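You operate a simulated robot arm through the tools that you are given. There is no shell and no other tool.

You are at the controls of a simulated robot arm. One attempt, no reset.

Task
Unload the tile warmer: power off, both tiles to free rests on the cork mat, then close the blue valve.

Only the result counts: the job must be done as asked and must still hold three seconds after the hand-in. Knocking over, shifting, dropping, spilling or breaking anything else fails it.

Robot
A 7-joint arm with a two-finger parallel gripper, fixed in place. Base frame: the origin is at the foot of the arm, x ahead of it, y to its left, z up. Readings come in mm, degrees, newtons and seconds.
With the tool pointing down near the work surface it reaches from about 420 to 920 mm from the base axis. Its first joint turns from -143.0 to 143.0 degrees. Payload 3 kg.
Tool frame: the origin (TCP) lies between the finger pads and is the grasp point; the fingertips stand 30 mm ahead of it; z points along the fingers, y is the line along which they close. The gripper opens to 94 mm. The fingers are 28 mm wide and 10 mm thick; the gripper's body (50 by 96 mm) begins 55 mm behind the TCP.
Orientation is that of the tool frame in the base frame, as a unit quaternion [x, y, z, w]. With the fingers straight down and closing along the base's y, the tool's x points along the base's -x, its y along +y and its z along -z.

Tools
- The arm moves only by the tool jog_arm. Its argument "deltas" is a list of rows, each an object of numbers (a shift or turn left out is 0, a gripper value left out holds the last): "dx", "dy", "dz": the shift along the tool's x, y, z in mm; "wx", "wy", "wz": the turn, a rotation vector about the tool's x, y, z in degrees; "gripper": the opening in per cent of the stroke, from 0 (shut) to 100 (fully open). In form: [{"dx": .., "dy": .., "dz": .., "wx": .., "wy": .., "wz": .., "gripper": ..}, ...]. A call has 1 to 20 rows; each row is the pose to reach, as a shift and turn from the pose commanded when the call began, along the tool's axes at that moment. Rows are played at 5 a second. More than 50 mm and 8.6 degrees between two rows, or a gripper value outside its range, and nothing of the call is played. A pose out of reach is approached as far as the arm can. The call stops where the force on the tool passes 40 N (or 10 N more than at its start, if that is more) or the arm is blocked; 0.2 s more then pass. The fingers move at their own pace (about 72 mm/s each) and stop on an object; they squeeze with about 23 N. The grip force told is the motor's: it shows also when the fingers shut on nothing. Time passes only in rows, and 0.2 s behind the last, so rows that repeat a pose let the fingers close. It gives the time, the measured TCP pose, the force on the tool (base axes), the opening and the grip force at its end, in the units of the frame above (readings bear some noise), with the torque about the TCP (base axes, N m) and any sound that the robot's microphone picked up.
- Cameras (640 x 400 px; columns grow to the right, rows downward): "scene" is fixed at [398.9, -499.8, 1543.8]; the picture's right is [0.95, -0.32, 0.00], its down [-0.19, -0.57, -0.80] and it looks along [0.25, 0.76, -0.60] (base axes); focal length 340 px, centre (320, 200). "wrist" rides on the gripper at [76, 14, -103] in the tool frame; the picture's right is [-0.18, 0.98, 0.00], its down [-0.75, -0.14, -0.64] and it looks along [-0.63, -0.12, 0.77] (tool axes); focal length 243 px, centre (320, 200).
- snapshot(camera): a new picture of that camera. The clock stands still meanwhile.
- point_at(camera, pixels): for up to 12 pixels [column, row] of the newest picture of that camera ("zoom" is the newest enlarged one), the place [x, y, z] in the base frame of the surface seen there, good to about 2 mm. The clock stands still meanwhile.
- zoom(camera, box): a new picture of the part [left, top, right, bottom] of that camera's present view, enlarged. The clock stands still meanwhile.
- finish_job(): hands the job in; it is judged then, once.

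Leave the gripper open and the arm clear of the work at the hand-in unless told otherwise.

The tools are called after ">>>" as name(argument=value, ...) on one line, values as JSON. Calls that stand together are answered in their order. jog_arm: Moves the arm, as the interface text tells. Its arguments: {"type":"object","properties":{"deltas":{"type":"array"}},"required":["deltas"]} The other tools are called the same way: snapshot (camera) takes a picture; point_at (camera, pixels) gives the place of the surface under pixels of a picture; zoom (camera, box) takes an enlarged picture of a part of a camera's view; finish_job () hands the job in.

At the start:

```text
time: 0.0
tool_pos: [624.6, 79.2, 1130.9]
ee_rot: [0.0, 1.0, 0.0, 0.0]
contact_force: [0.2, -0.2, -0.4]
torque: [0.01, 0.04, 0.03]
gripper_width: 93.8
grip_force: 0.0
```

scene: 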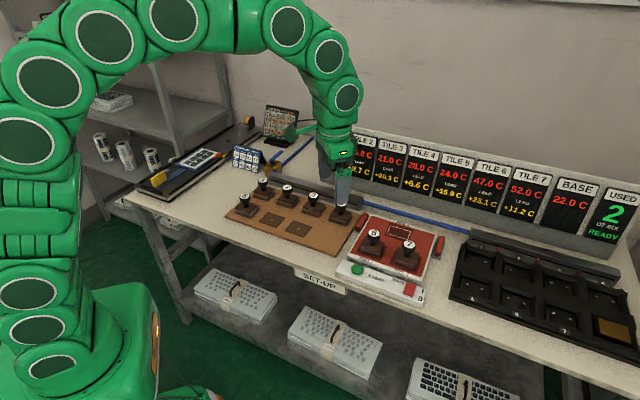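
wrist: 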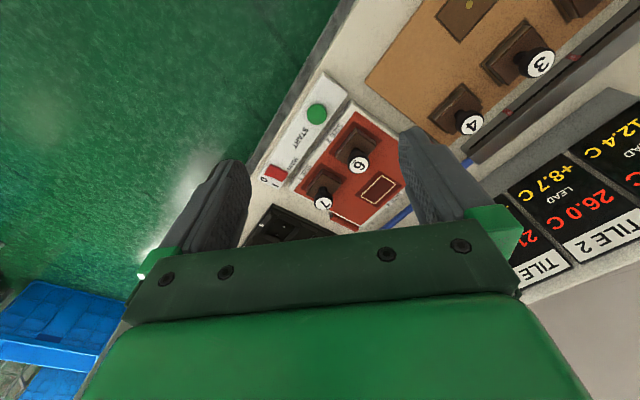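

I see a workbench with a cork mat (tiles with knobs), a red warmer holding tiles 6 and 7, a START button, a red rocker, and a black rack. I'll zoom in on the parts of the scene first.

>>> zoom(camera="scene", box=[210, 160, 370, 260])

>>> zoom(camera="scene", box=[320, 200, 480, 310])

>>> zoom(camera="scene", box=[120, 90, 330, 220])

>>> zoom(camera="scene", box=[430, 220, 640, 350])

>>> zoom(camera="scene", box=[340, 120, 640, 260])

```text
4.00 times, centred on (290, 210) of scene
```

zoom: 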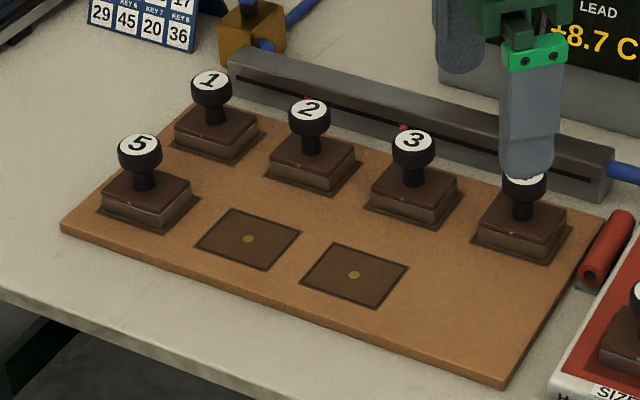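

```text
3.64 times, centred on (400, 255) of scene
```

zoom: 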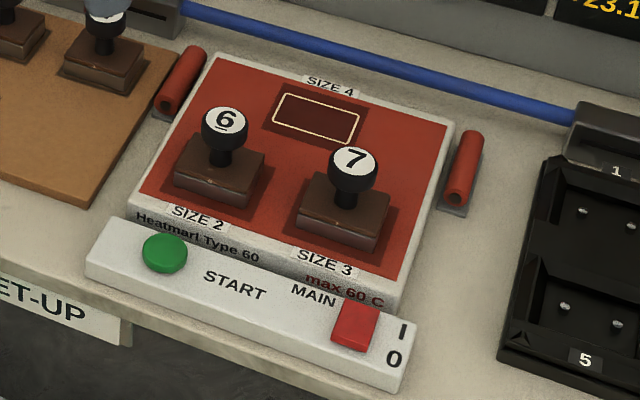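

```text
3.05 times, centred on (225, 155) of scene
```

zoom: 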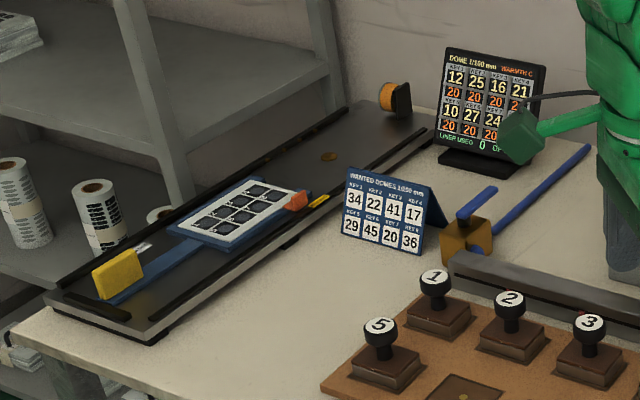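

```text
3.05 times, centred on (535, 285) of scene
```

zoom: 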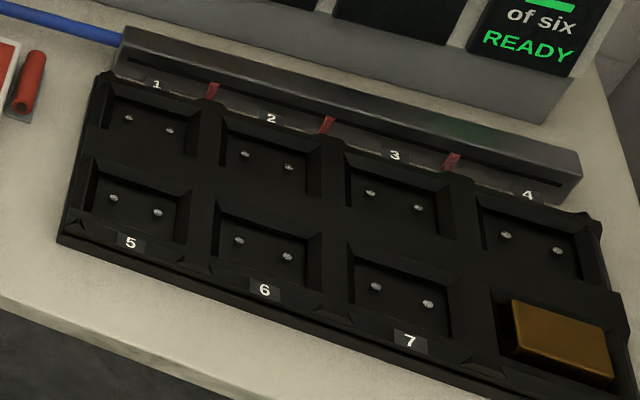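

```text
2.13 times, centred on (490, 190) of scene
```

zoom: 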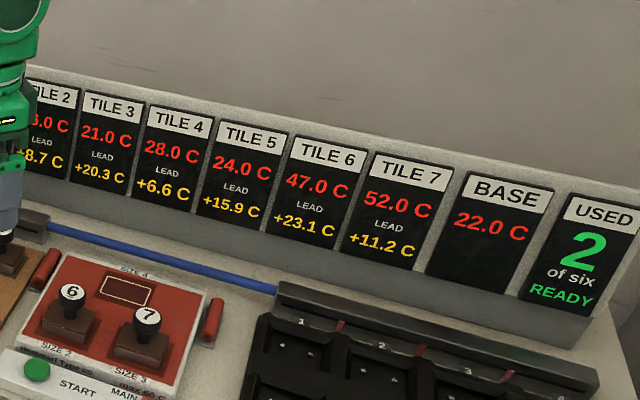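

The warmer holds tiles 6 and 7, and the mat shows two free rests. The MAIN rocker has marks I and 0. The brass valve with the blue lever is behind the mat, near (270,140). I'll zoom in on the valve and measure positions.

>>> zoom(camera="scene", box=[240, 120, 320, 180])

>>> zoom(camera="scene", box=[385, 255, 435, 310])

>>> point_at(camera="scene", pixels=[[272, 219], [298, 228], [376, 232], [408, 243], [409, 287], [362, 268], [262, 184], [287, 190], [313, 197], [246, 199], [340, 208], [330, 245]])

```text
6.67 times, centred on (280, 150) of scene
```

zoom: 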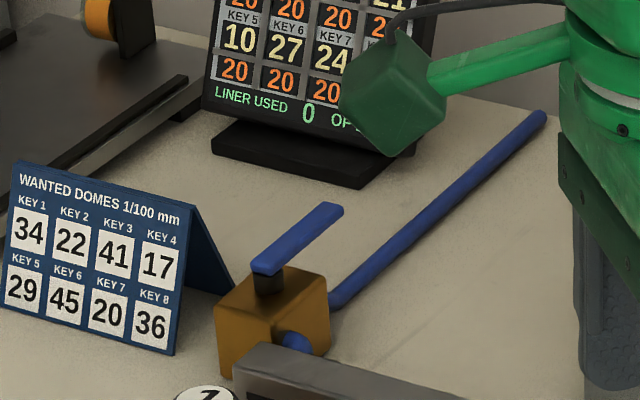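

```text
7.27 times, centred on (410, 282) of scene
```

zoom: 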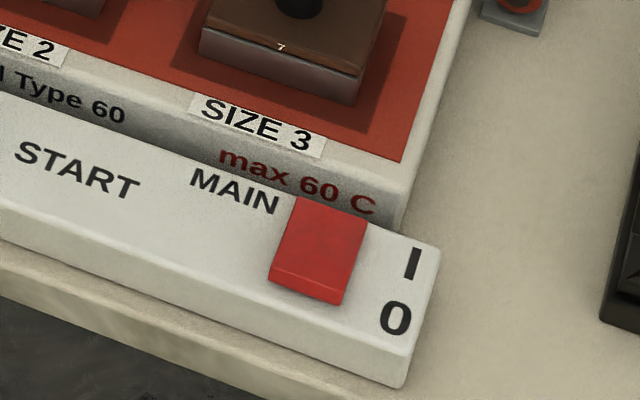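

```text
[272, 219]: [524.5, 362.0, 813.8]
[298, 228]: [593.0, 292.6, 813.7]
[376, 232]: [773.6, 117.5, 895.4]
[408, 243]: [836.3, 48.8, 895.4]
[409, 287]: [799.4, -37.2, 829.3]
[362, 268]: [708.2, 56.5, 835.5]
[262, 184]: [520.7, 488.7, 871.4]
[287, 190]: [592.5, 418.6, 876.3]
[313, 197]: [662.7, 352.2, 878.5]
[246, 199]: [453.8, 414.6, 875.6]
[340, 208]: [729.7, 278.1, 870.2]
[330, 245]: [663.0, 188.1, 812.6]
```

Mat top is about z 813, and the tile row runs along (1,-1)/√2 in the base frame. Next I'll measure the valve lever, the rocker surface and the tile geometry in detail.

>>> zoom(camera="scene", box=[255, 135, 305, 170])

>>> point_at(camera="scene", pixels=[[272, 160], [276, 156], [289, 152], [285, 155], [278, 166], [270, 167], [283, 169], [292, 165], [314, 150], [345, 139]])

```text
11.43 times, centred on (280, 152) of scene
```

zoom: 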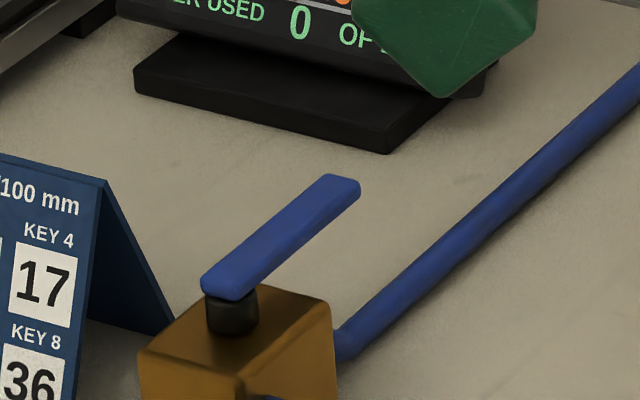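

```text
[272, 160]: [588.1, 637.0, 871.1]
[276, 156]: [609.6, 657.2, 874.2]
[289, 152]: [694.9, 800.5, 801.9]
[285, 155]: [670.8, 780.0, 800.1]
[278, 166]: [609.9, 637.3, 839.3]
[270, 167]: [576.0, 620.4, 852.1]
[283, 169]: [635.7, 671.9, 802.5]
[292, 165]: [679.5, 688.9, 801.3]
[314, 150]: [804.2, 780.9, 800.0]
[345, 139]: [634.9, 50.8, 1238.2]
```

Lever axis runs from about (228,285) to (340,188) in this zoom, and the pivot cap is at (233,312). I'll take points from the zoom.

>>> point_at(camera="zoom", pixels=[[210, 285], [228, 275], [240, 288], [280, 232], [330, 185], [350, 188], [345, 205], [233, 312], [260, 345], [320, 305], [150, 350], [345, 345]])

```text
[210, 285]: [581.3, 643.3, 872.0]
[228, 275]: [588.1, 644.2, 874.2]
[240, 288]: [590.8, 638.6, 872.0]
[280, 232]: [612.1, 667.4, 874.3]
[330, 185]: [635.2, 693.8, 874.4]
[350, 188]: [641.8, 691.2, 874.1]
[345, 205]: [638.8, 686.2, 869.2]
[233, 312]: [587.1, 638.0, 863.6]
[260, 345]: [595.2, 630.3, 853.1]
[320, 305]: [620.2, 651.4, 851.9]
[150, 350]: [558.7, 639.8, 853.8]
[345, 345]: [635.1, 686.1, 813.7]
```

The lever lies along (1,1)/√2, pivot near (588,640) and tip near (641,694), top z 874. Next I'll measure tile 6 and tile 7 and the rocker with close zooms.

>>> zoom(camera="scene", box=[355, 220, 403, 250])

>>> point_at(camera="zoom", pixels=[[240, 100], [240, 140], [240, 180], [240, 210], [230, 240], [120, 240], [200, 300], [330, 260], [100, 300], [320, 320], [60, 340], [440, 380]])

>>> zoom(camera="scene", box=[385, 230, 433, 260])

>>> point_at(camera="zoom", pixels=[[280, 100], [280, 140], [280, 180], [280, 230], [270, 260], [160, 260], [240, 330], [380, 300], [140, 320], [360, 360], [90, 360], [480, 380]])

>>> zoom(camera="scene", box=[395, 270, 435, 300])

>>> point_at(camera="zoom", pixels=[[160, 190], [280, 220], [110, 300], [230, 340], [100, 330], [230, 360], [195, 260], [370, 250], [350, 350], [300, 400], [60, 300], [150, 150]])

```text
13.33 times, centred on (379, 235) of scene
```

zoom: 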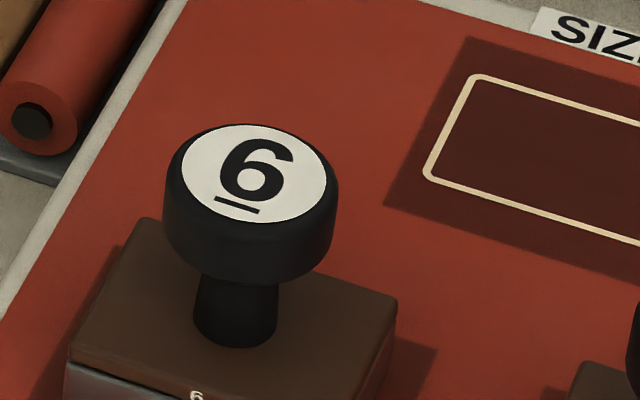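

```text
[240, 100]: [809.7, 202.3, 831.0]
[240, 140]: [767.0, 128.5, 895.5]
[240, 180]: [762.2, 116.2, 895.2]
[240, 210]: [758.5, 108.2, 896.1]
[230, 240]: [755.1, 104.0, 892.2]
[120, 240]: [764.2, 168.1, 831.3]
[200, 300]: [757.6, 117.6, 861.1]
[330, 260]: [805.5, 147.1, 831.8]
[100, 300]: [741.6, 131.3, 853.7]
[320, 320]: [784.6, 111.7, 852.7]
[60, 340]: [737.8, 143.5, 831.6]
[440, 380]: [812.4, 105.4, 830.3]
```

```text
13.33 times, centred on (409, 245) of scene
```

zoom: 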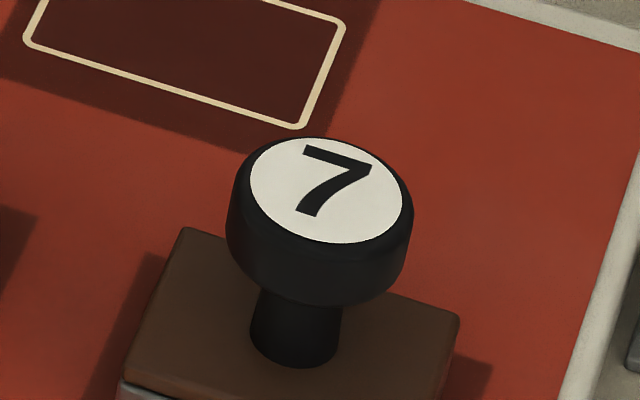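

```text
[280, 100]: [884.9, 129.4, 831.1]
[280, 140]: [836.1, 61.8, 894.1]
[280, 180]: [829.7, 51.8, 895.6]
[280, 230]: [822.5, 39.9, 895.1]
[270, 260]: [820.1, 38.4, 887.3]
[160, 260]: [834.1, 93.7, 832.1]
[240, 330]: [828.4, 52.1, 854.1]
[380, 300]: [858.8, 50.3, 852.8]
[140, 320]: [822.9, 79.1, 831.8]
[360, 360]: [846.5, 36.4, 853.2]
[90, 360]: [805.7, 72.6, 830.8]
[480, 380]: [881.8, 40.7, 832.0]
```

```text
13.33 times, centred on (415, 285) of scene
```

zoom: 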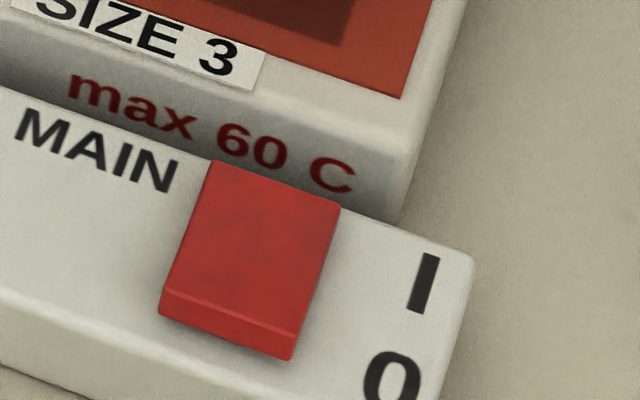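

```text
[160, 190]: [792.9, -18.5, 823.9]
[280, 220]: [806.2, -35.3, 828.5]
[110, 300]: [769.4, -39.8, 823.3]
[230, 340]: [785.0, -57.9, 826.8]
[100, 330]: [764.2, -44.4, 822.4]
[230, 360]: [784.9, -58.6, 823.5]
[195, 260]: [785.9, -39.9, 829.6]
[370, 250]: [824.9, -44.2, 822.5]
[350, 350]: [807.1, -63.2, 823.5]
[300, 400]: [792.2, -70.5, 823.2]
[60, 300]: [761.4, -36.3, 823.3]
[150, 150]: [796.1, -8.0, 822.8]
```

Tile knobs are about 37 mm wide, top z 895.5, neck about 18 mm, block top z 853, and they sit on the warmer plate at z 831. The rocker is centred near (790,-45), with its front (0) end raised. I'll turn the tool 45° to match the bench and move to a viewpoint in front of and above the rocker.

>>> jog_arm(deltas=[{"dx": -11.4, "dy": -24.8, "dz": 23.2, "wz": -5.6}, {"dx": -22.8, "dy": -49.5, "dz": 46.5, "wz": -11.25}, {"dx": -34.3, "dy": -74.3, "dz": 69.7, "wz": -16.9}, {"dx": -45.7, "dy": -99, "dz": 93, "wz": -22.5}, {"dx": -57.1, "dy": -123.8, "dz": 116.2, "wz": -28.1}, {"dx": -68.5, "dy": -148.5, "dz": 139.5, "wz": -33.75}, {"dx": -80, "dy": -173.3, "dz": 162.7, "wz": -39.4}, {"dx": -91.4, "dy": -198, "dz": 186, "wz": -45}])

>>> snapshot(camera="wrist")

>>> snapshot(camera="scene")

```text
time: 1.8
tool_pos: [717.3, -119.8, 946.0]
ee_rot: [-0.384, 0.923, 0.0, -0.001]
contact_force: [-0.3, 1.2, 0.8]
torque: [0.02, -0.03, -0.01]
gripper_width: 93.9
grip_force: 0.0
```

```text
taken
```

wrist: 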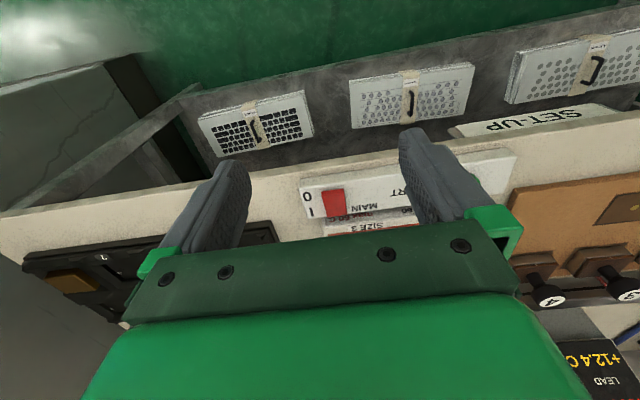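

```text
taken
```

scene: 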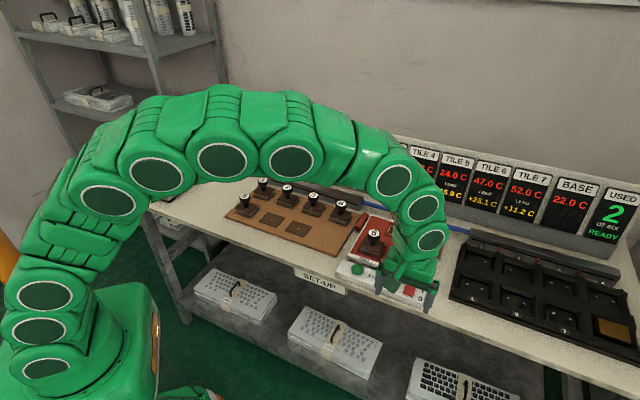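

The wrist picture is upside down, with the bench front at the top. The rocker sits at about (333,203), with "0" at the top left (front) and "I" below it. I'll zoom in and measure the rocker's surface.

>>> zoom(camera="wrist", box=[285, 160, 425, 240])

>>> point_at(camera="wrist", pixels=[[326, 192], [342, 190], [333, 196], [334, 203], [328, 213], [345, 211], [336, 213], [307, 197], [311, 211], [362, 190], [335, 186], [334, 217]])

```text
4.57 times, centred on (355, 200) of wrist
```

zoom: 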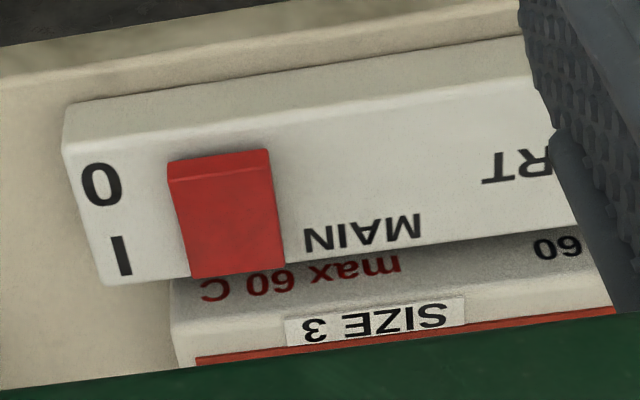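

```text
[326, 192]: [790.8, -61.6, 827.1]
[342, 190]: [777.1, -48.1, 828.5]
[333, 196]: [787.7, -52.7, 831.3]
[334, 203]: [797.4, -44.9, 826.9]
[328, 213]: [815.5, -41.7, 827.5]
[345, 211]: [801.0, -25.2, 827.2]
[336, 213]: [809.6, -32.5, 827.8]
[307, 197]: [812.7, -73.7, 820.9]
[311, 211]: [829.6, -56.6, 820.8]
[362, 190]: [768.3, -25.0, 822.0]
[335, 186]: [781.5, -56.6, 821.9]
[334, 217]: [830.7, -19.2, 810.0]
```

The rocker's front (0) edge is centred near (784,-55) and stands at about z 829. The back edge is near (808,-33), and the panel is at z 822. I'll close the fingers and hover about 20 mm above the front end.

>>> jog_arm(deltas=[{"dx": -31, "dy": -0.4, "dz": 5, "gripper": 0}, {"dx": -62, "dy": -0.9, "dz": 15, "gripper": 0}, {"dx": -93, "dy": -1.3, "dz": 30, "gripper": 0}, {"dx": -93, "dy": -1.3, "dz": 60, "gripper": 0}, {"dx": -93, "dy": -1.3, "dz": 60, "gripper": 0}])

>>> snapshot(camera="wrist")

>>> zoom(camera="scene", box=[350, 200, 470, 310])

```text
time: 3.0
tool_pos: [784.9, -53.5, 883.4]
ee_rot: [-0.383, 0.924, 0.0, 0.001]
contact_force: [0.9, 0.1, -0.9]
torque: [0.04, -0.01, 0.0]
gripper_width: 0.0
grip_force: 23.0
```

```text
taken
```

wrist: 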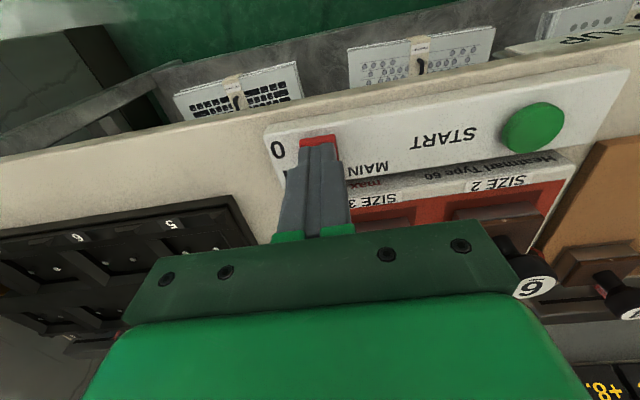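

```text
3.64 times, centred on (410, 255) of scene
```

zoom: 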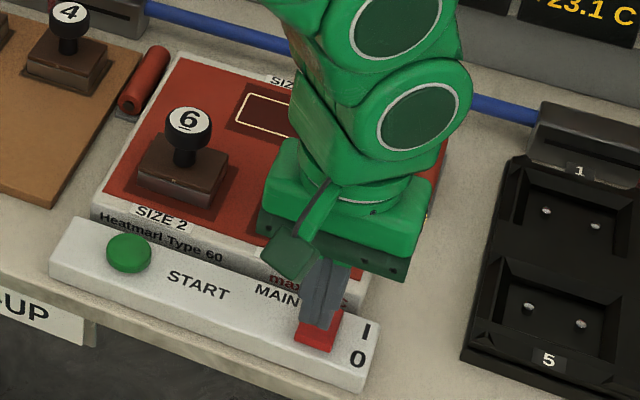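

The closed tips are about 24 mm above the rocker's front end. I'll press straight down in small steps and let the 40 N guard stop the call.

>>> jog_arm(deltas=[{"dz": 10}, {"dz": 18}, {"dz": 20}, {"dz": 22}, {"dz": 23}, {"dz": 24}, {"dz": 25}, {"dz": 26}, {"dz": 27}, {"dz": 28}, {"dz": 29}, {"dz": 30}])

>>> snapshot(camera="wrist")

>>> zoom(camera="scene", box=[385, 255, 435, 310])

```text
time: 5.1
tool_pos: [783.5, -54.1, 859.7]
ee_rot: [-0.383, 0.924, 0.0, 0.002]
contact_force: [-1.4, -0.1, 7.6]
torque: [0.05, -0.04, -0.11]
gripper_width: 0.1
grip_force: 22.7
stopped in row 10: the force on the tool passed its limit at 44 N (the readings are from after the stop); the commanded pose is now the measured one
```

```text
taken
```

wrist: 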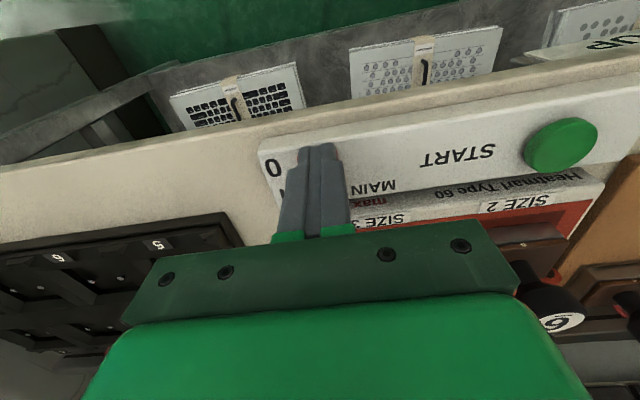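

```text
7.27 times, centred on (410, 282) of scene
```

zoom: 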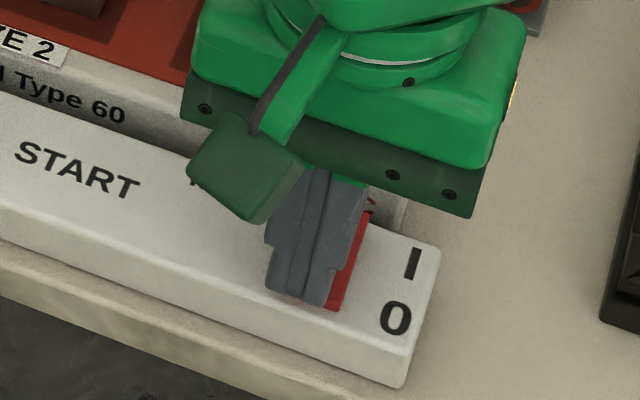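

The call stopped at 44 N with the tips at about z 829.7, and no click was reported. I'll lift and check the rocker.

>>> jog_arm(deltas=[{"dz": -10}, {"dz": -40}, {"dx": 40, "dz": -60}, {"dx": 80, "dz": -70}])

>>> snapshot(camera="wrist")

>>> zoom(camera="scene", box=[385, 255, 435, 310])

>>> zoom(camera="wrist", box=[260, 160, 400, 240])

```text
time: 6.1
tool_pos: [729.0, -110.6, 927.3]
ee_rot: [-0.383, 0.924, 0.0, 0.001]
contact_force: [-0.1, -0.2, 0.0]
torque: [0.02, 0.0, 0.02]
gripper_width: 0.1
grip_force: 23.2
```

```text
taken
```

wrist: 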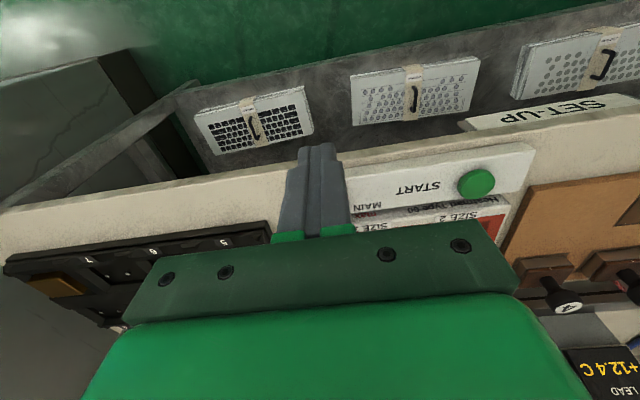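

```text
7.27 times, centred on (410, 282) of scene
```

zoom: 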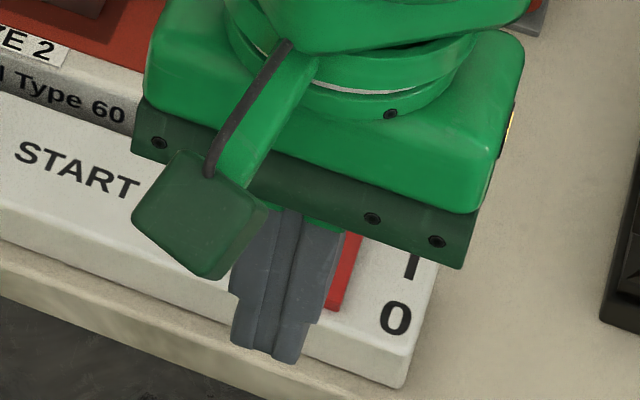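

```text
4.57 times, centred on (330, 200) of wrist
```

zoom: 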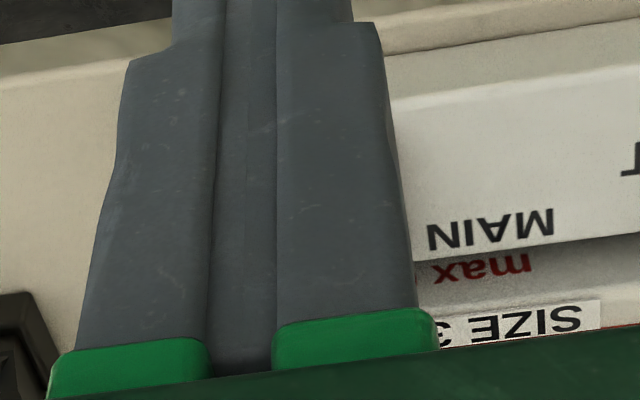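

The fingers hide the rocker. I'll shift 90 mm left and open the gripper to get a clear view.

>>> jog_arm(deltas=[{"dy": 45, "dz": -20, "gripper": 64}, {"dy": 90, "dz": -40, "gripper": 64}, {"dy": 90, "dz": -40, "gripper": 64}])

>>> zoom(camera="scene", box=[385, 255, 435, 310])

>>> snapshot(camera="wrist")

```text
time: 6.9
tool_pos: [663.3, -47.9, 967.0]
ee_rot: [-0.383, 0.924, 0.001, 0.0]
contact_force: [0.0, -0.8, 0.3]
torque: [-0.02, 0.01, 0.02]
gripper_width: 60.4
grip_force: 0.0
```

```text
7.27 times, centred on (410, 282) of scene
```

zoom: 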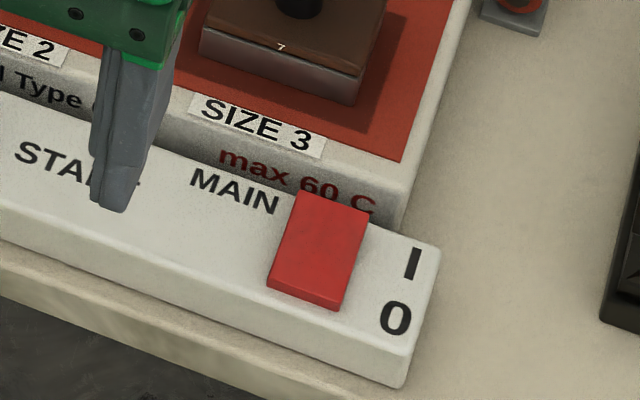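

```text
taken
```

wrist: 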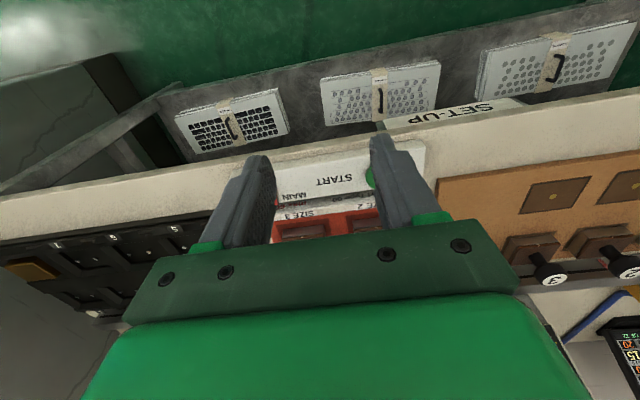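

The rocker now looks tilted the other way: its back edge is higher and the front strip is thinner. I'll confirm with the same close zoom as before.

>>> zoom(camera="scene", box=[395, 270, 435, 300])

>>> point_at(camera="zoom", pixels=[[215, 160], [330, 190], [280, 200], [220, 180], [195, 250], [250, 270], [175, 310], [230, 325], [280, 335], [225, 350], [300, 260], [240, 230]])

```text
13.33 times, centred on (415, 285) of scene
```

zoom: 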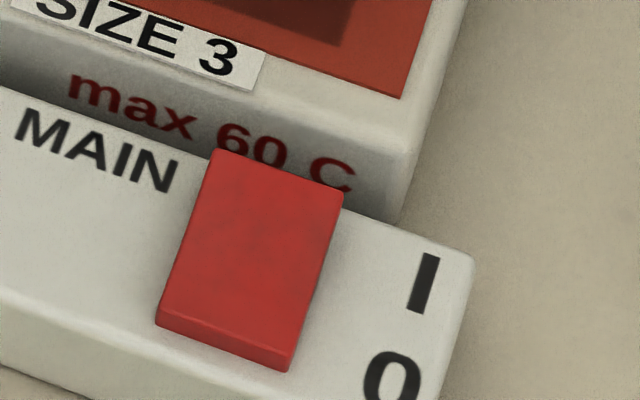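

```text
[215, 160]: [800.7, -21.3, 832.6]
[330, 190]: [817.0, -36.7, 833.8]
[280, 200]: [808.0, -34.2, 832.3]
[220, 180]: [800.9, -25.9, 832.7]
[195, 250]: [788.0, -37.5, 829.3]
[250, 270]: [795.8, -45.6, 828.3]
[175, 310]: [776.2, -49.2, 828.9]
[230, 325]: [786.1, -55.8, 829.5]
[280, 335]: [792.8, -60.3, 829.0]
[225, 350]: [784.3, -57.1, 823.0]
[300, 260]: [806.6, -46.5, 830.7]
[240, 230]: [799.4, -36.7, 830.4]
```

The back edge is now at z 833 and the front at 828, so the power is off. Next I'll measure the tile knob centres and the free rests.

>>> snapshot(camera="scene")

>>> zoom(camera="scene", box=[260, 205, 316, 240])

>>> point_at(camera="zoom", pixels=[[80, 120], [300, 200], [130, 170], [320, 130], [320, 300], [500, 250], [480, 360], [100, 60], [250, 260], [420, 200], [400, 310], [210, 80]])

```text
taken
```

scene: 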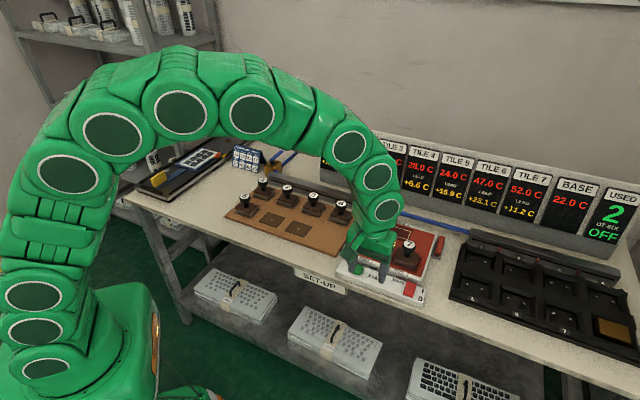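

```text
11.43 times, centred on (288, 222) of scene
```

zoom: 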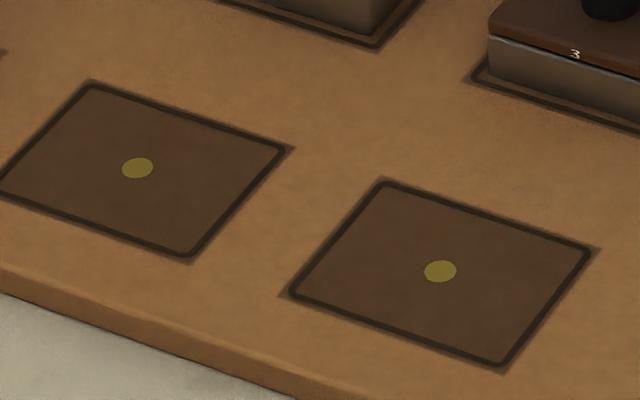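

```text
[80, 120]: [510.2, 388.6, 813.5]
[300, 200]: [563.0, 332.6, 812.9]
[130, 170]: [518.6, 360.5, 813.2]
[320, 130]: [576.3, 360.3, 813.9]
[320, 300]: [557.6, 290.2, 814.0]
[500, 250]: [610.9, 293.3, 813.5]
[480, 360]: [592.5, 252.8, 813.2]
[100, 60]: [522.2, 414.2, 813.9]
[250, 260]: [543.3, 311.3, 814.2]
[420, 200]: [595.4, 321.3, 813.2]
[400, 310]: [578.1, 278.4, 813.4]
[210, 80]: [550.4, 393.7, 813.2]
```

The display now reads OFF. Next I'll get the rest corners and dot centres from this zoom.

>>> point_at(camera="zoom", pixels=[[92, 83], [290, 148], [189, 258], [3, 178], [138, 168], [384, 181], [595, 250], [504, 368], [288, 295], [440, 271]])

>>> zoom(camera="scene", box=[385, 230, 433, 260])

>>> point_at(camera="zoom", pixels=[[255, 185], [325, 142], [398, 195], [330, 240], [328, 190], [185, 230], [455, 318], [125, 375], [350, 325], [200, 330], [290, 345]])

```text
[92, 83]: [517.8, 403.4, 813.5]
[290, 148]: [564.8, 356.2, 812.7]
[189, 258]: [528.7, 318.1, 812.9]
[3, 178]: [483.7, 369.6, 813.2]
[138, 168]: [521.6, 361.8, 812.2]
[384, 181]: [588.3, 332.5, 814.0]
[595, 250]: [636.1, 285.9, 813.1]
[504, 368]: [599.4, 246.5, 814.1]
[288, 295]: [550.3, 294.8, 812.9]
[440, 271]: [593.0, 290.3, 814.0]
```

```text
13.33 times, centred on (409, 245) of scene
```

zoom: 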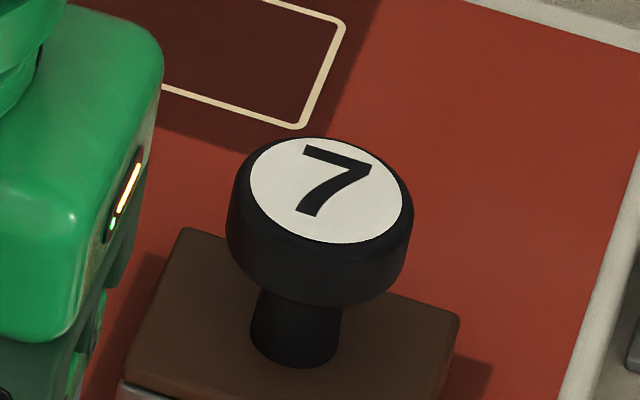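

```text
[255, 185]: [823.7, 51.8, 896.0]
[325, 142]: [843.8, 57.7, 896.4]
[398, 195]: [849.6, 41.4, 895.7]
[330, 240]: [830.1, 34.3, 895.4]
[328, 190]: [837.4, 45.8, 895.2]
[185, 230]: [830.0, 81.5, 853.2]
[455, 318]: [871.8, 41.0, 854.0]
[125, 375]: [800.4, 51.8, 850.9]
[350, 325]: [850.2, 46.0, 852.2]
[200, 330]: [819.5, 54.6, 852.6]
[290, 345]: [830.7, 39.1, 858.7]
```

Rest A is centred at about (523.5,361.8) and rest B at (593.3,290.1). Both are flat prints about 66×51 mm. Tile 7 is centred at (836.8,46.3) with a block of about 58×42 mm, parallel to the rests, so no turn is needed. I'll move above tile 7 with the gripper at 60 mm.

>>> jog_arm(deltas=[{"dx": -37.9, "dy": -11.2, "dz": -15}, {"dx": -75.7, "dy": -22.4, "dz": -33}, {"dx": -113.6, "dy": -33.7, "dz": -33}, {"dx": -151.4, "dy": -44.9, "dz": -33}, {"dx": -189.3, "dy": -56.1, "dz": -33}, {"dx": -189.3, "dy": -56.1, "dz": -33}])

>>> snapshot(camera="wrist")

>>> zoom(camera="scene", box=[355, 220, 403, 250])

>>> point_at(camera="zoom", pixels=[[186, 165], [255, 130], [322, 180], [250, 215], [255, 172], [143, 222], [395, 300], [72, 345], [335, 310], [120, 320]])

```text
time: 8.3
tool_pos: [838.4, 49.8, 1003.0]
ee_rot: [-0.383, 0.924, -0.001, 0.0]
contact_force: [0.7, 0.4, -0.5]
torque: [0.0, -0.01, 0.03]
gripper_width: 60.3
grip_force: 0.0
```

```text
taken
```

wrist: 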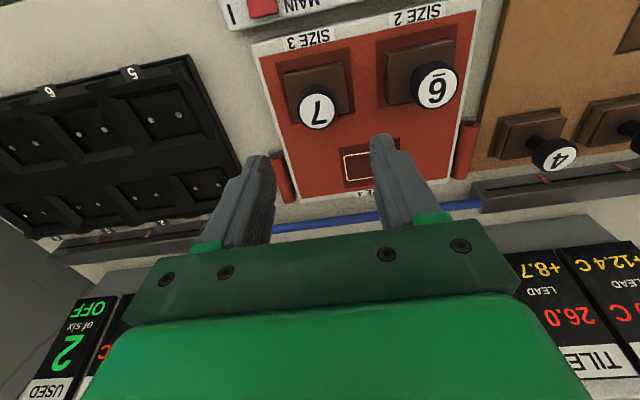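

```text
13.33 times, centred on (379, 235) of scene
```

zoom: 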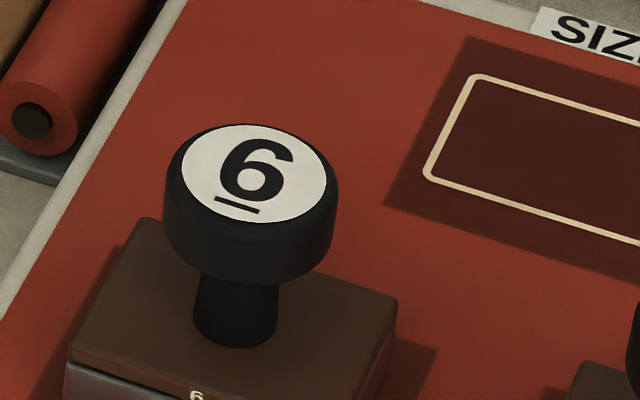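

```text
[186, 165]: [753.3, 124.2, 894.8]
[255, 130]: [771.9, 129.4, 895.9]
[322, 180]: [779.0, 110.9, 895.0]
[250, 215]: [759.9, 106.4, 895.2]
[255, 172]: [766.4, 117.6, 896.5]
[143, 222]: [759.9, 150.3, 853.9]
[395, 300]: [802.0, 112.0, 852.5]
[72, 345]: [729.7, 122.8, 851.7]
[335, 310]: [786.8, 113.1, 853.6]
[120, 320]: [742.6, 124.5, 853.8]
```

Tile 6 is centred at about (766.0,117.5). The pose reading shows about (838.4,49.8), a few mm off, so I'll hold still to average out the reading noise and zoom on the wrist view to check alignment over knob 7.

>>> jog_arm(deltas=[{"dx": 0}])

>>> jog_arm(deltas=[{"dx": 0}])

>>> jog_arm(deltas=[{"dx": 0}])

>>> zoom(camera="wrist", box=[270, 50, 430, 150])

```text
time: 8.7
tool_pos: [837.1, 47.7, 1001.5]
ee_rot: [-0.382, 0.924, -0.001, 0.001]
contact_force: [-0.8, 0.0, -0.4]
torque: [0.0, -0.01, 0.0]
gripper_width: 60.1
grip_force: 0.0
```

```text
time: 9.1
tool_pos: [837.8, 48.5, 1001.2]
ee_rot: [-0.383, 0.924, -0.001, 0.002]
contact_force: [-0.1, -0.4, -0.6]
torque: [0.03, 0.01, 0.0]
gripper_width: 60.0
grip_force: 0.0
```

```text
time: 9.5
tool_pos: [837.4, 48.6, 1002.1]
ee_rot: [-0.383, 0.924, 0.0, 0.002]
contact_force: [-0.6, 0.8, 0.6]
torque: [-0.03, 0.0, 0.02]
gripper_width: 60.2
grip_force: 0.1
```

```text
4.00 times, centred on (350, 100) of wrist
```

zoom: 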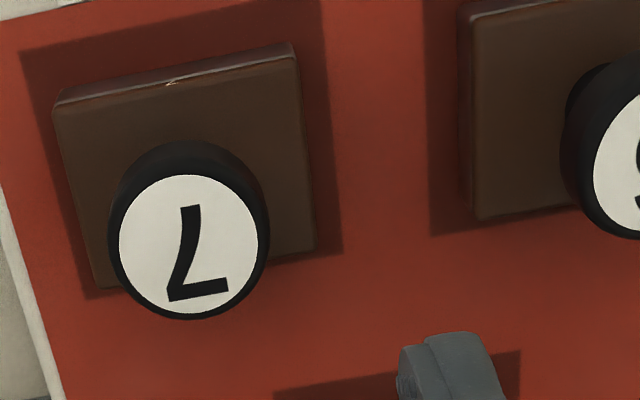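

Averaged, the tool is at (837.4,48.3,1001.6), and the wrist view agrees that knob 7 is about 2 mm toward the front. I'll correct by dx +2.1, dy -0.9 and go down to TCP z 887, with the tips about 4 mm above the block.

>>> jog_arm(deltas=[{"dx": 2.1, "dy": -0.9, "dz": 35}, {"dx": 2.1, "dy": -0.9, "dz": 70}, {"dx": 2.1, "dy": -0.9, "dz": 90}, {"dx": 2.1, "dy": -0.9, "dz": 102}, {"dx": 2.1, "dy": -0.9, "dz": 109}, {"dx": 2.1, "dy": -0.9, "dz": 114.5}, {"dx": 2.1, "dy": -0.9, "dz": 114.5}])

>>> snapshot(camera="wrist")

>>> zoom(camera="scene", box=[365, 210, 445, 265])

```text
time: 11.1
tool_pos: [836.4, 45.6, 888.0]
ee_rot: [-0.383, 0.924, -0.001, 0.001]
contact_force: [-0.7, 0.5, -0.3]
torque: [0.0, 0.02, 0.03]
gripper_width: 60.1
grip_force: 0.0
```

```text
taken
```

wrist: 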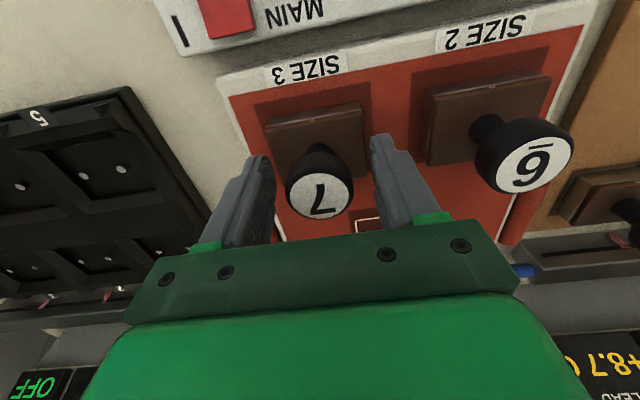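

```text
7.27 times, centred on (405, 238) of scene
```

zoom: 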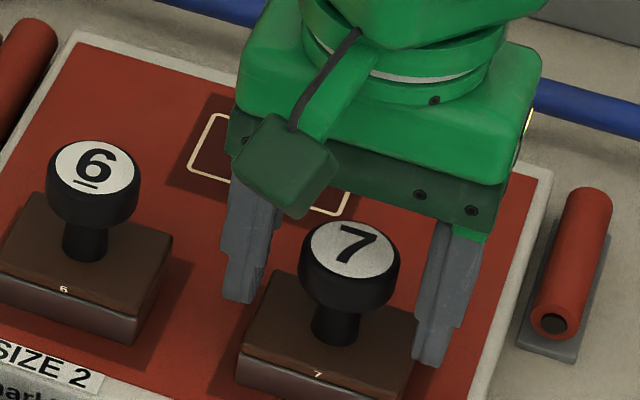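

The knob sits centred between the fingers in both views, with no contact force. I'll close on it now.

>>> jog_arm(deltas=[{"gripper": 30}, {"gripper": 20}, {"gripper": 20}, {"gripper": 20}])

```text
time: 12.1
tool_pos: [837.6, 45.0, 887.5]
ee_rot: [-0.383, 0.924, 0.0, 0.001]
contact_force: [0.4, -0.9, 2.5]
torque: [0.02, 0.03, 0.01]
gripper_width: 35.2
grip_force: 23.0
```

Gripped at 35.2 mm with 23 N. I'll lift straight up slowly at first.

>>> jog_arm(deltas=[{"dz": -4}, {"dz": -10}, {"dz": -20}, {"dz": -40}, {"dz": -65}, {"dz": -90}, {"dz": -112}, {"dz": -120}, {"dz": -120}])

>>> snapshot(camera="wrist")

>>> snapshot(camera="scene")

```text
time: 14.1
tool_pos: [837.2, 46.4, 1008.8]
ee_rot: [-0.383, 0.924, 0.0, 0.001]
contact_force: [-0.4, -0.1, -1.8]
torque: [0.01, 0.03, 0.04]
gripper_width: 34.8
grip_force: 23.0
```

```text
taken
```

wrist: 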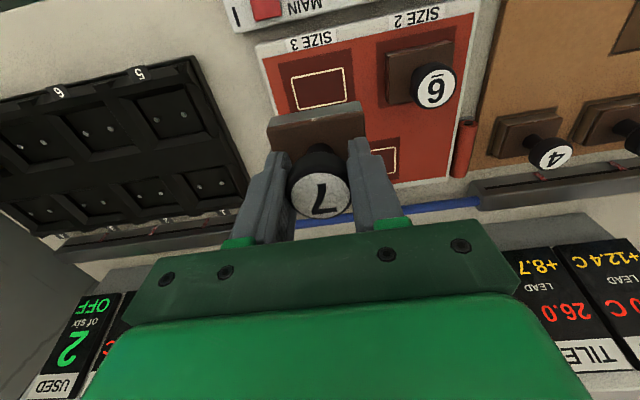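

```text
taken
```

scene: 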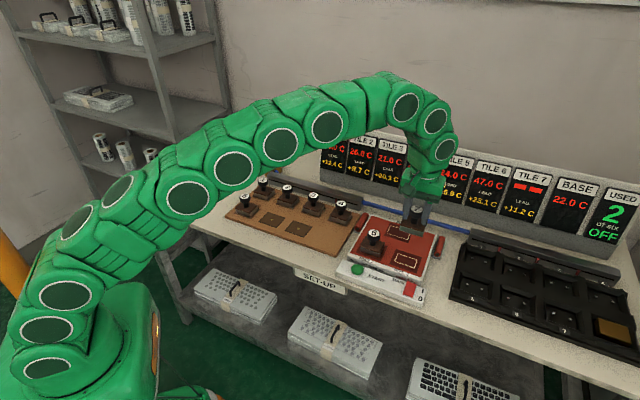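

Tile 7 is lifted cleanly; its display went to dashes. I'll carry it at this height along the row (tool +y) by 344.6 mm to above rest B.

>>> jog_arm(deltas=[{"dy": 20}, {"dy": 55}, {"dy": 93}, {"dy": 132}, {"dy": 171}, {"dy": 210}, {"dy": 249}, {"dy": 287}, {"dy": 322}, {"dx": -0.3, "dy": 344.6}, {"dx": -0.3, "dy": 344.6}])

>>> jog_arm(deltas=[{"dx": 0}])

>>> jog_arm(deltas=[{"dx": 0}])

>>> jog_arm(deltas=[{"dx": 0}])

>>> snapshot(camera="wrist")

>>> snapshot(camera="scene")

```text
time: 16.5
tool_pos: [591.7, 291.0, 1004.8]
ee_rot: [-0.383, 0.924, -0.001, 0.001]
contact_force: [-0.5, -0.7, -1.4]
torque: [0.01, 0.03, 0.02]
gripper_width: 35.1
grip_force: 23.4
```

```text
time: 16.9
tool_pos: [591.6, 290.7, 1006.2]
ee_rot: [-0.382, 0.924, 0.0, 0.001]
contact_force: [0.3, -0.2, -2.1]
torque: [0.01, 0.0, 0.01]
gripper_width: 35.1
grip_force: 23.4
```

```text
time: 17.3
tool_pos: [592.3, 289.7, 1004.2]
ee_rot: [-0.383, 0.924, 0.0, 0.001]
contact_force: [0.6, 0.1, -0.9]
torque: [-0.03, 0.01, 0.0]
gripper_width: 35.1
grip_force: 23.1
```

```text
time: 17.7
tool_pos: [591.8, 290.4, 1005.1]
ee_rot: [-0.382, 0.924, -0.001, 0.002]
contact_force: [-0.3, 1.2, -1.3]
torque: [0.01, -0.01, 0.0]
gripper_width: 34.9
grip_force: 22.8
```

```text
taken
```

wrist: 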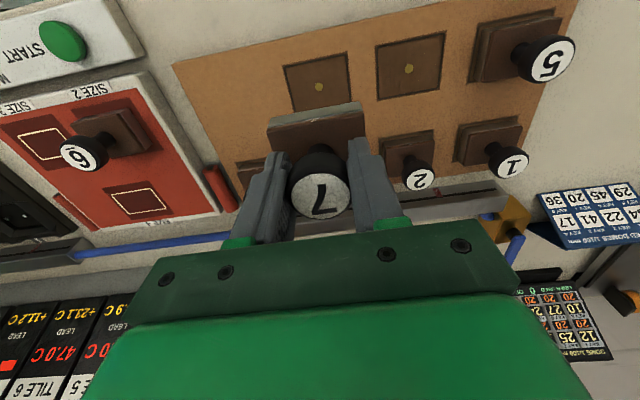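

```text
taken
```

scene: 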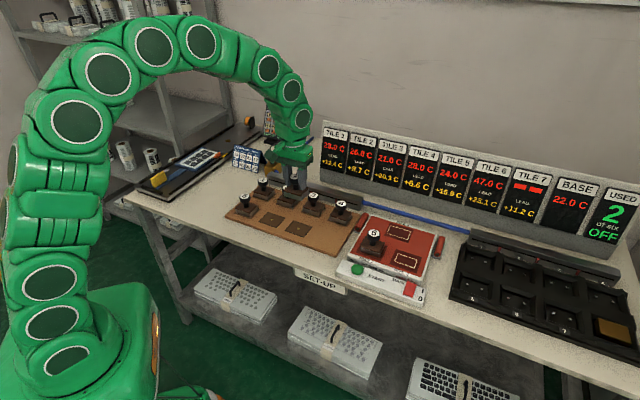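

Rest B (dot at about (319,87)) lies right below the tile. I'll zoom on the wrist view to re-measure the rest and compare with the mean tool position (591.9,290.4).

>>> zoom(camera="wrist", box=[260, 30, 460, 150])

>>> point_at(camera="wrist", pixels=[[319, 87], [409, 69], [284, 67], [346, 52], [377, 47], [445, 32], [440, 90], [382, 100], [352, 100], [292, 110]])

```text
3.20 times, centred on (360, 90) of wrist
```

zoom: 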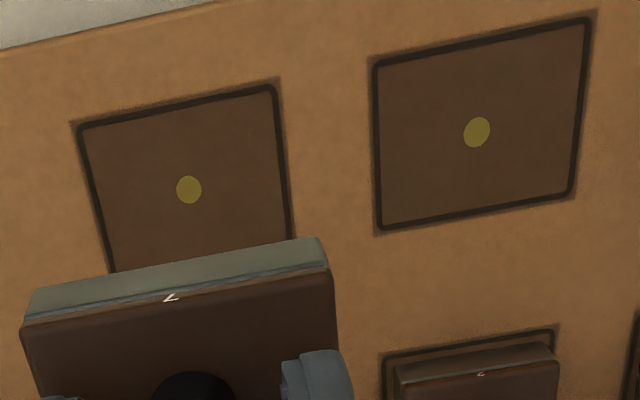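

```text
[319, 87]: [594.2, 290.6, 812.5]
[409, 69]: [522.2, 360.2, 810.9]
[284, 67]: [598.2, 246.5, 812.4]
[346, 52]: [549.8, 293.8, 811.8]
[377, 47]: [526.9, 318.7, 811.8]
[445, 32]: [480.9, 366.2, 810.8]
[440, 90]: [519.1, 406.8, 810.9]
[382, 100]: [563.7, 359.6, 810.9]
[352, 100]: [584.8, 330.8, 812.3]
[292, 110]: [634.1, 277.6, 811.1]
```

Rest B re-measures at about (593.8,290.4), so I need dx -1.1, dy -1.2. I'll descend to about 6 mm above the expected touch-down (TCP z about 869).

>>> jog_arm(deltas=[{"dx": -1.1, "dy": -1.2, "dz": 30}, {"dx": -1.1, "dy": -1.2, "dz": 65}, {"dx": -1.1, "dy": -1.2, "dz": 95}, {"dx": -1.1, "dy": -1.2, "dz": 115}, {"dx": -1.1, "dy": -1.2, "dz": 125}, {"dx": -1.1, "dy": -1.2, "dz": 130}, {"dx": -1.1, "dy": -1.2, "dz": 130}])

>>> zoom(camera="scene", box=[250, 180, 346, 250])

>>> snapshot(camera="wrist")

```text
time: 19.3
tool_pos: [594.3, 289.0, 877.4]
ee_rot: [-0.382, 0.924, 0.0, 0.002]
contact_force: [0.3, -1.4, -1.8]
torque: [-0.03, -0.01, 0.02]
gripper_width: 34.9
grip_force: 23.3
```

```text
5.71 times, centred on (298, 215) of scene
```

zoom: 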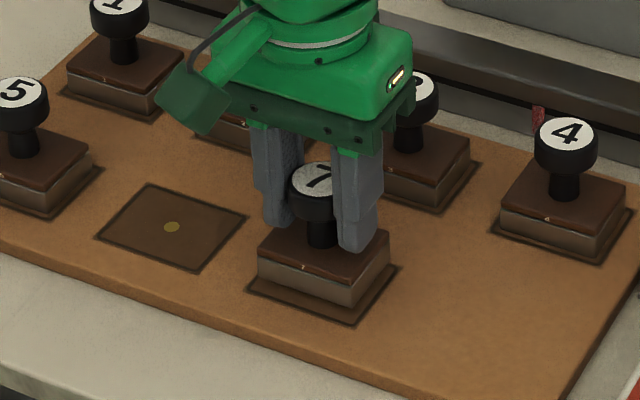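

```text
taken
```

wrist: 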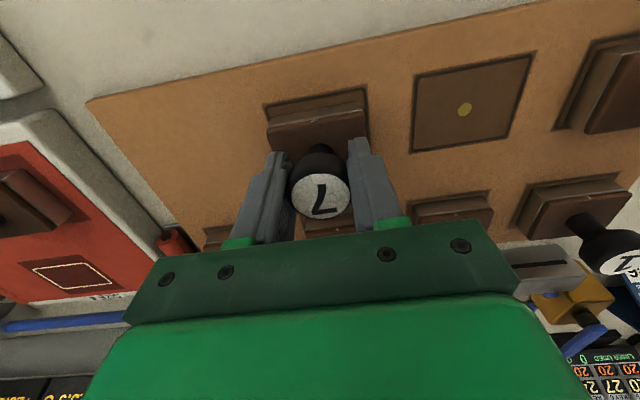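

The tile is aligned over rest B, a few mm up, and compares well with how tile 4 sits in its outline. I'll lower it in 1 mm steps until it just touches.

>>> jog_arm(deltas=[{"dz": 2}, {"dz": 3.5}, {"dz": 4.5}, {"dz": 5}])

```text
time: 20.3
tool_pos: [594.4, 288.9, 872.5]
ee_rot: [-0.383, 0.924, -0.001, 0.001]
contact_force: [-0.1, 0.2, -1.7]
torque: [0.0, -0.02, -0.03]
gripper_width: 35.0
grip_force: 22.9
```

There's no contact yet (force z -1.7 N, just the tile's weight). I'll continue 1 mm at a time.

>>> jog_arm(deltas=[{"dz": 1}, {"dz": 1}])

>>> jog_arm(deltas=[{"dz": 1}, {"dz": 1}])

>>> zoom(camera="scene", box=[270, 195, 330, 240])

```text
time: 20.9
tool_pos: [594.7, 288.3, 869.7]
ee_rot: [-0.383, 0.924, -0.001, 0.001]
contact_force: [0.7, 0.2, -0.6]
torque: [0.02, -0.02, 0.02]
gripper_width: 35.1
grip_force: 23.4
```

```text
time: 21.5
tool_pos: [594.5, 290.1, 869.2]
ee_rot: [-0.383, 0.924, 0.0, 0.001]
contact_force: [0.1, -0.1, -1.7]
torque: [-0.01, 0.01, 0.03]
gripper_width: 35.3
grip_force: 23.0
```

```text
8.89 times, centred on (300, 218) of scene
```

zoom: 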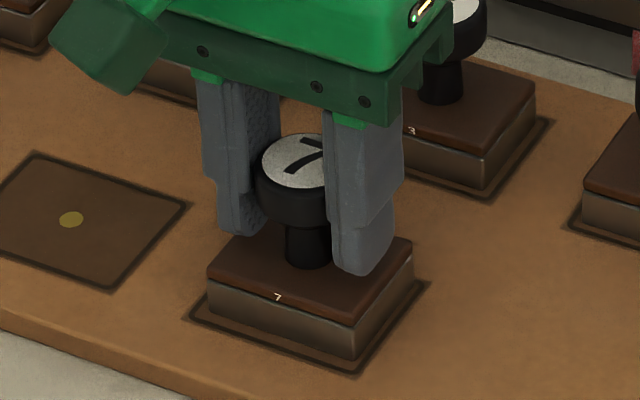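

It's very near the mat and still hanging. A few more 0.7 mm steps.

>>> jog_arm(deltas=[{"dz": 0.7}, {"dz": 0.7}])

>>> jog_arm(deltas=[{"dz": 0.7}, {"dz": 0.7}])

>>> jog_arm(deltas=[{"dz": 0.7}, {"dz": 0.7}])

```text
time: 22.1
tool_pos: [594.7, 289.4, 870.6]
ee_rot: [-0.383, 0.924, -0.001, 0.002]
contact_force: [-2.7, -0.2, 4.8]
torque: [-0.02, 0.16, -0.01]
gripper_width: 35.0
grip_force: 22.8
```

```text
time: 22.7
tool_pos: [595.5, 289.1, 869.1]
ee_rot: [-0.383, 0.924, 0.0, 0.002]
contact_force: [-6.6, -1.8, 21.4]
torque: [0.04, 0.07, 0.05]
gripper_width: 35.3
grip_force: 23.0
```

```text
time: 23.3
tool_pos: [595.5, 289.8, 869.4]
ee_rot: [-0.383, 0.924, 0.0, 0.002]
contact_force: [2.2, 1.2, 21.6]
torque: [0.11, -0.11, -0.03]
gripper_width: 35.0
grip_force: 23.3
```

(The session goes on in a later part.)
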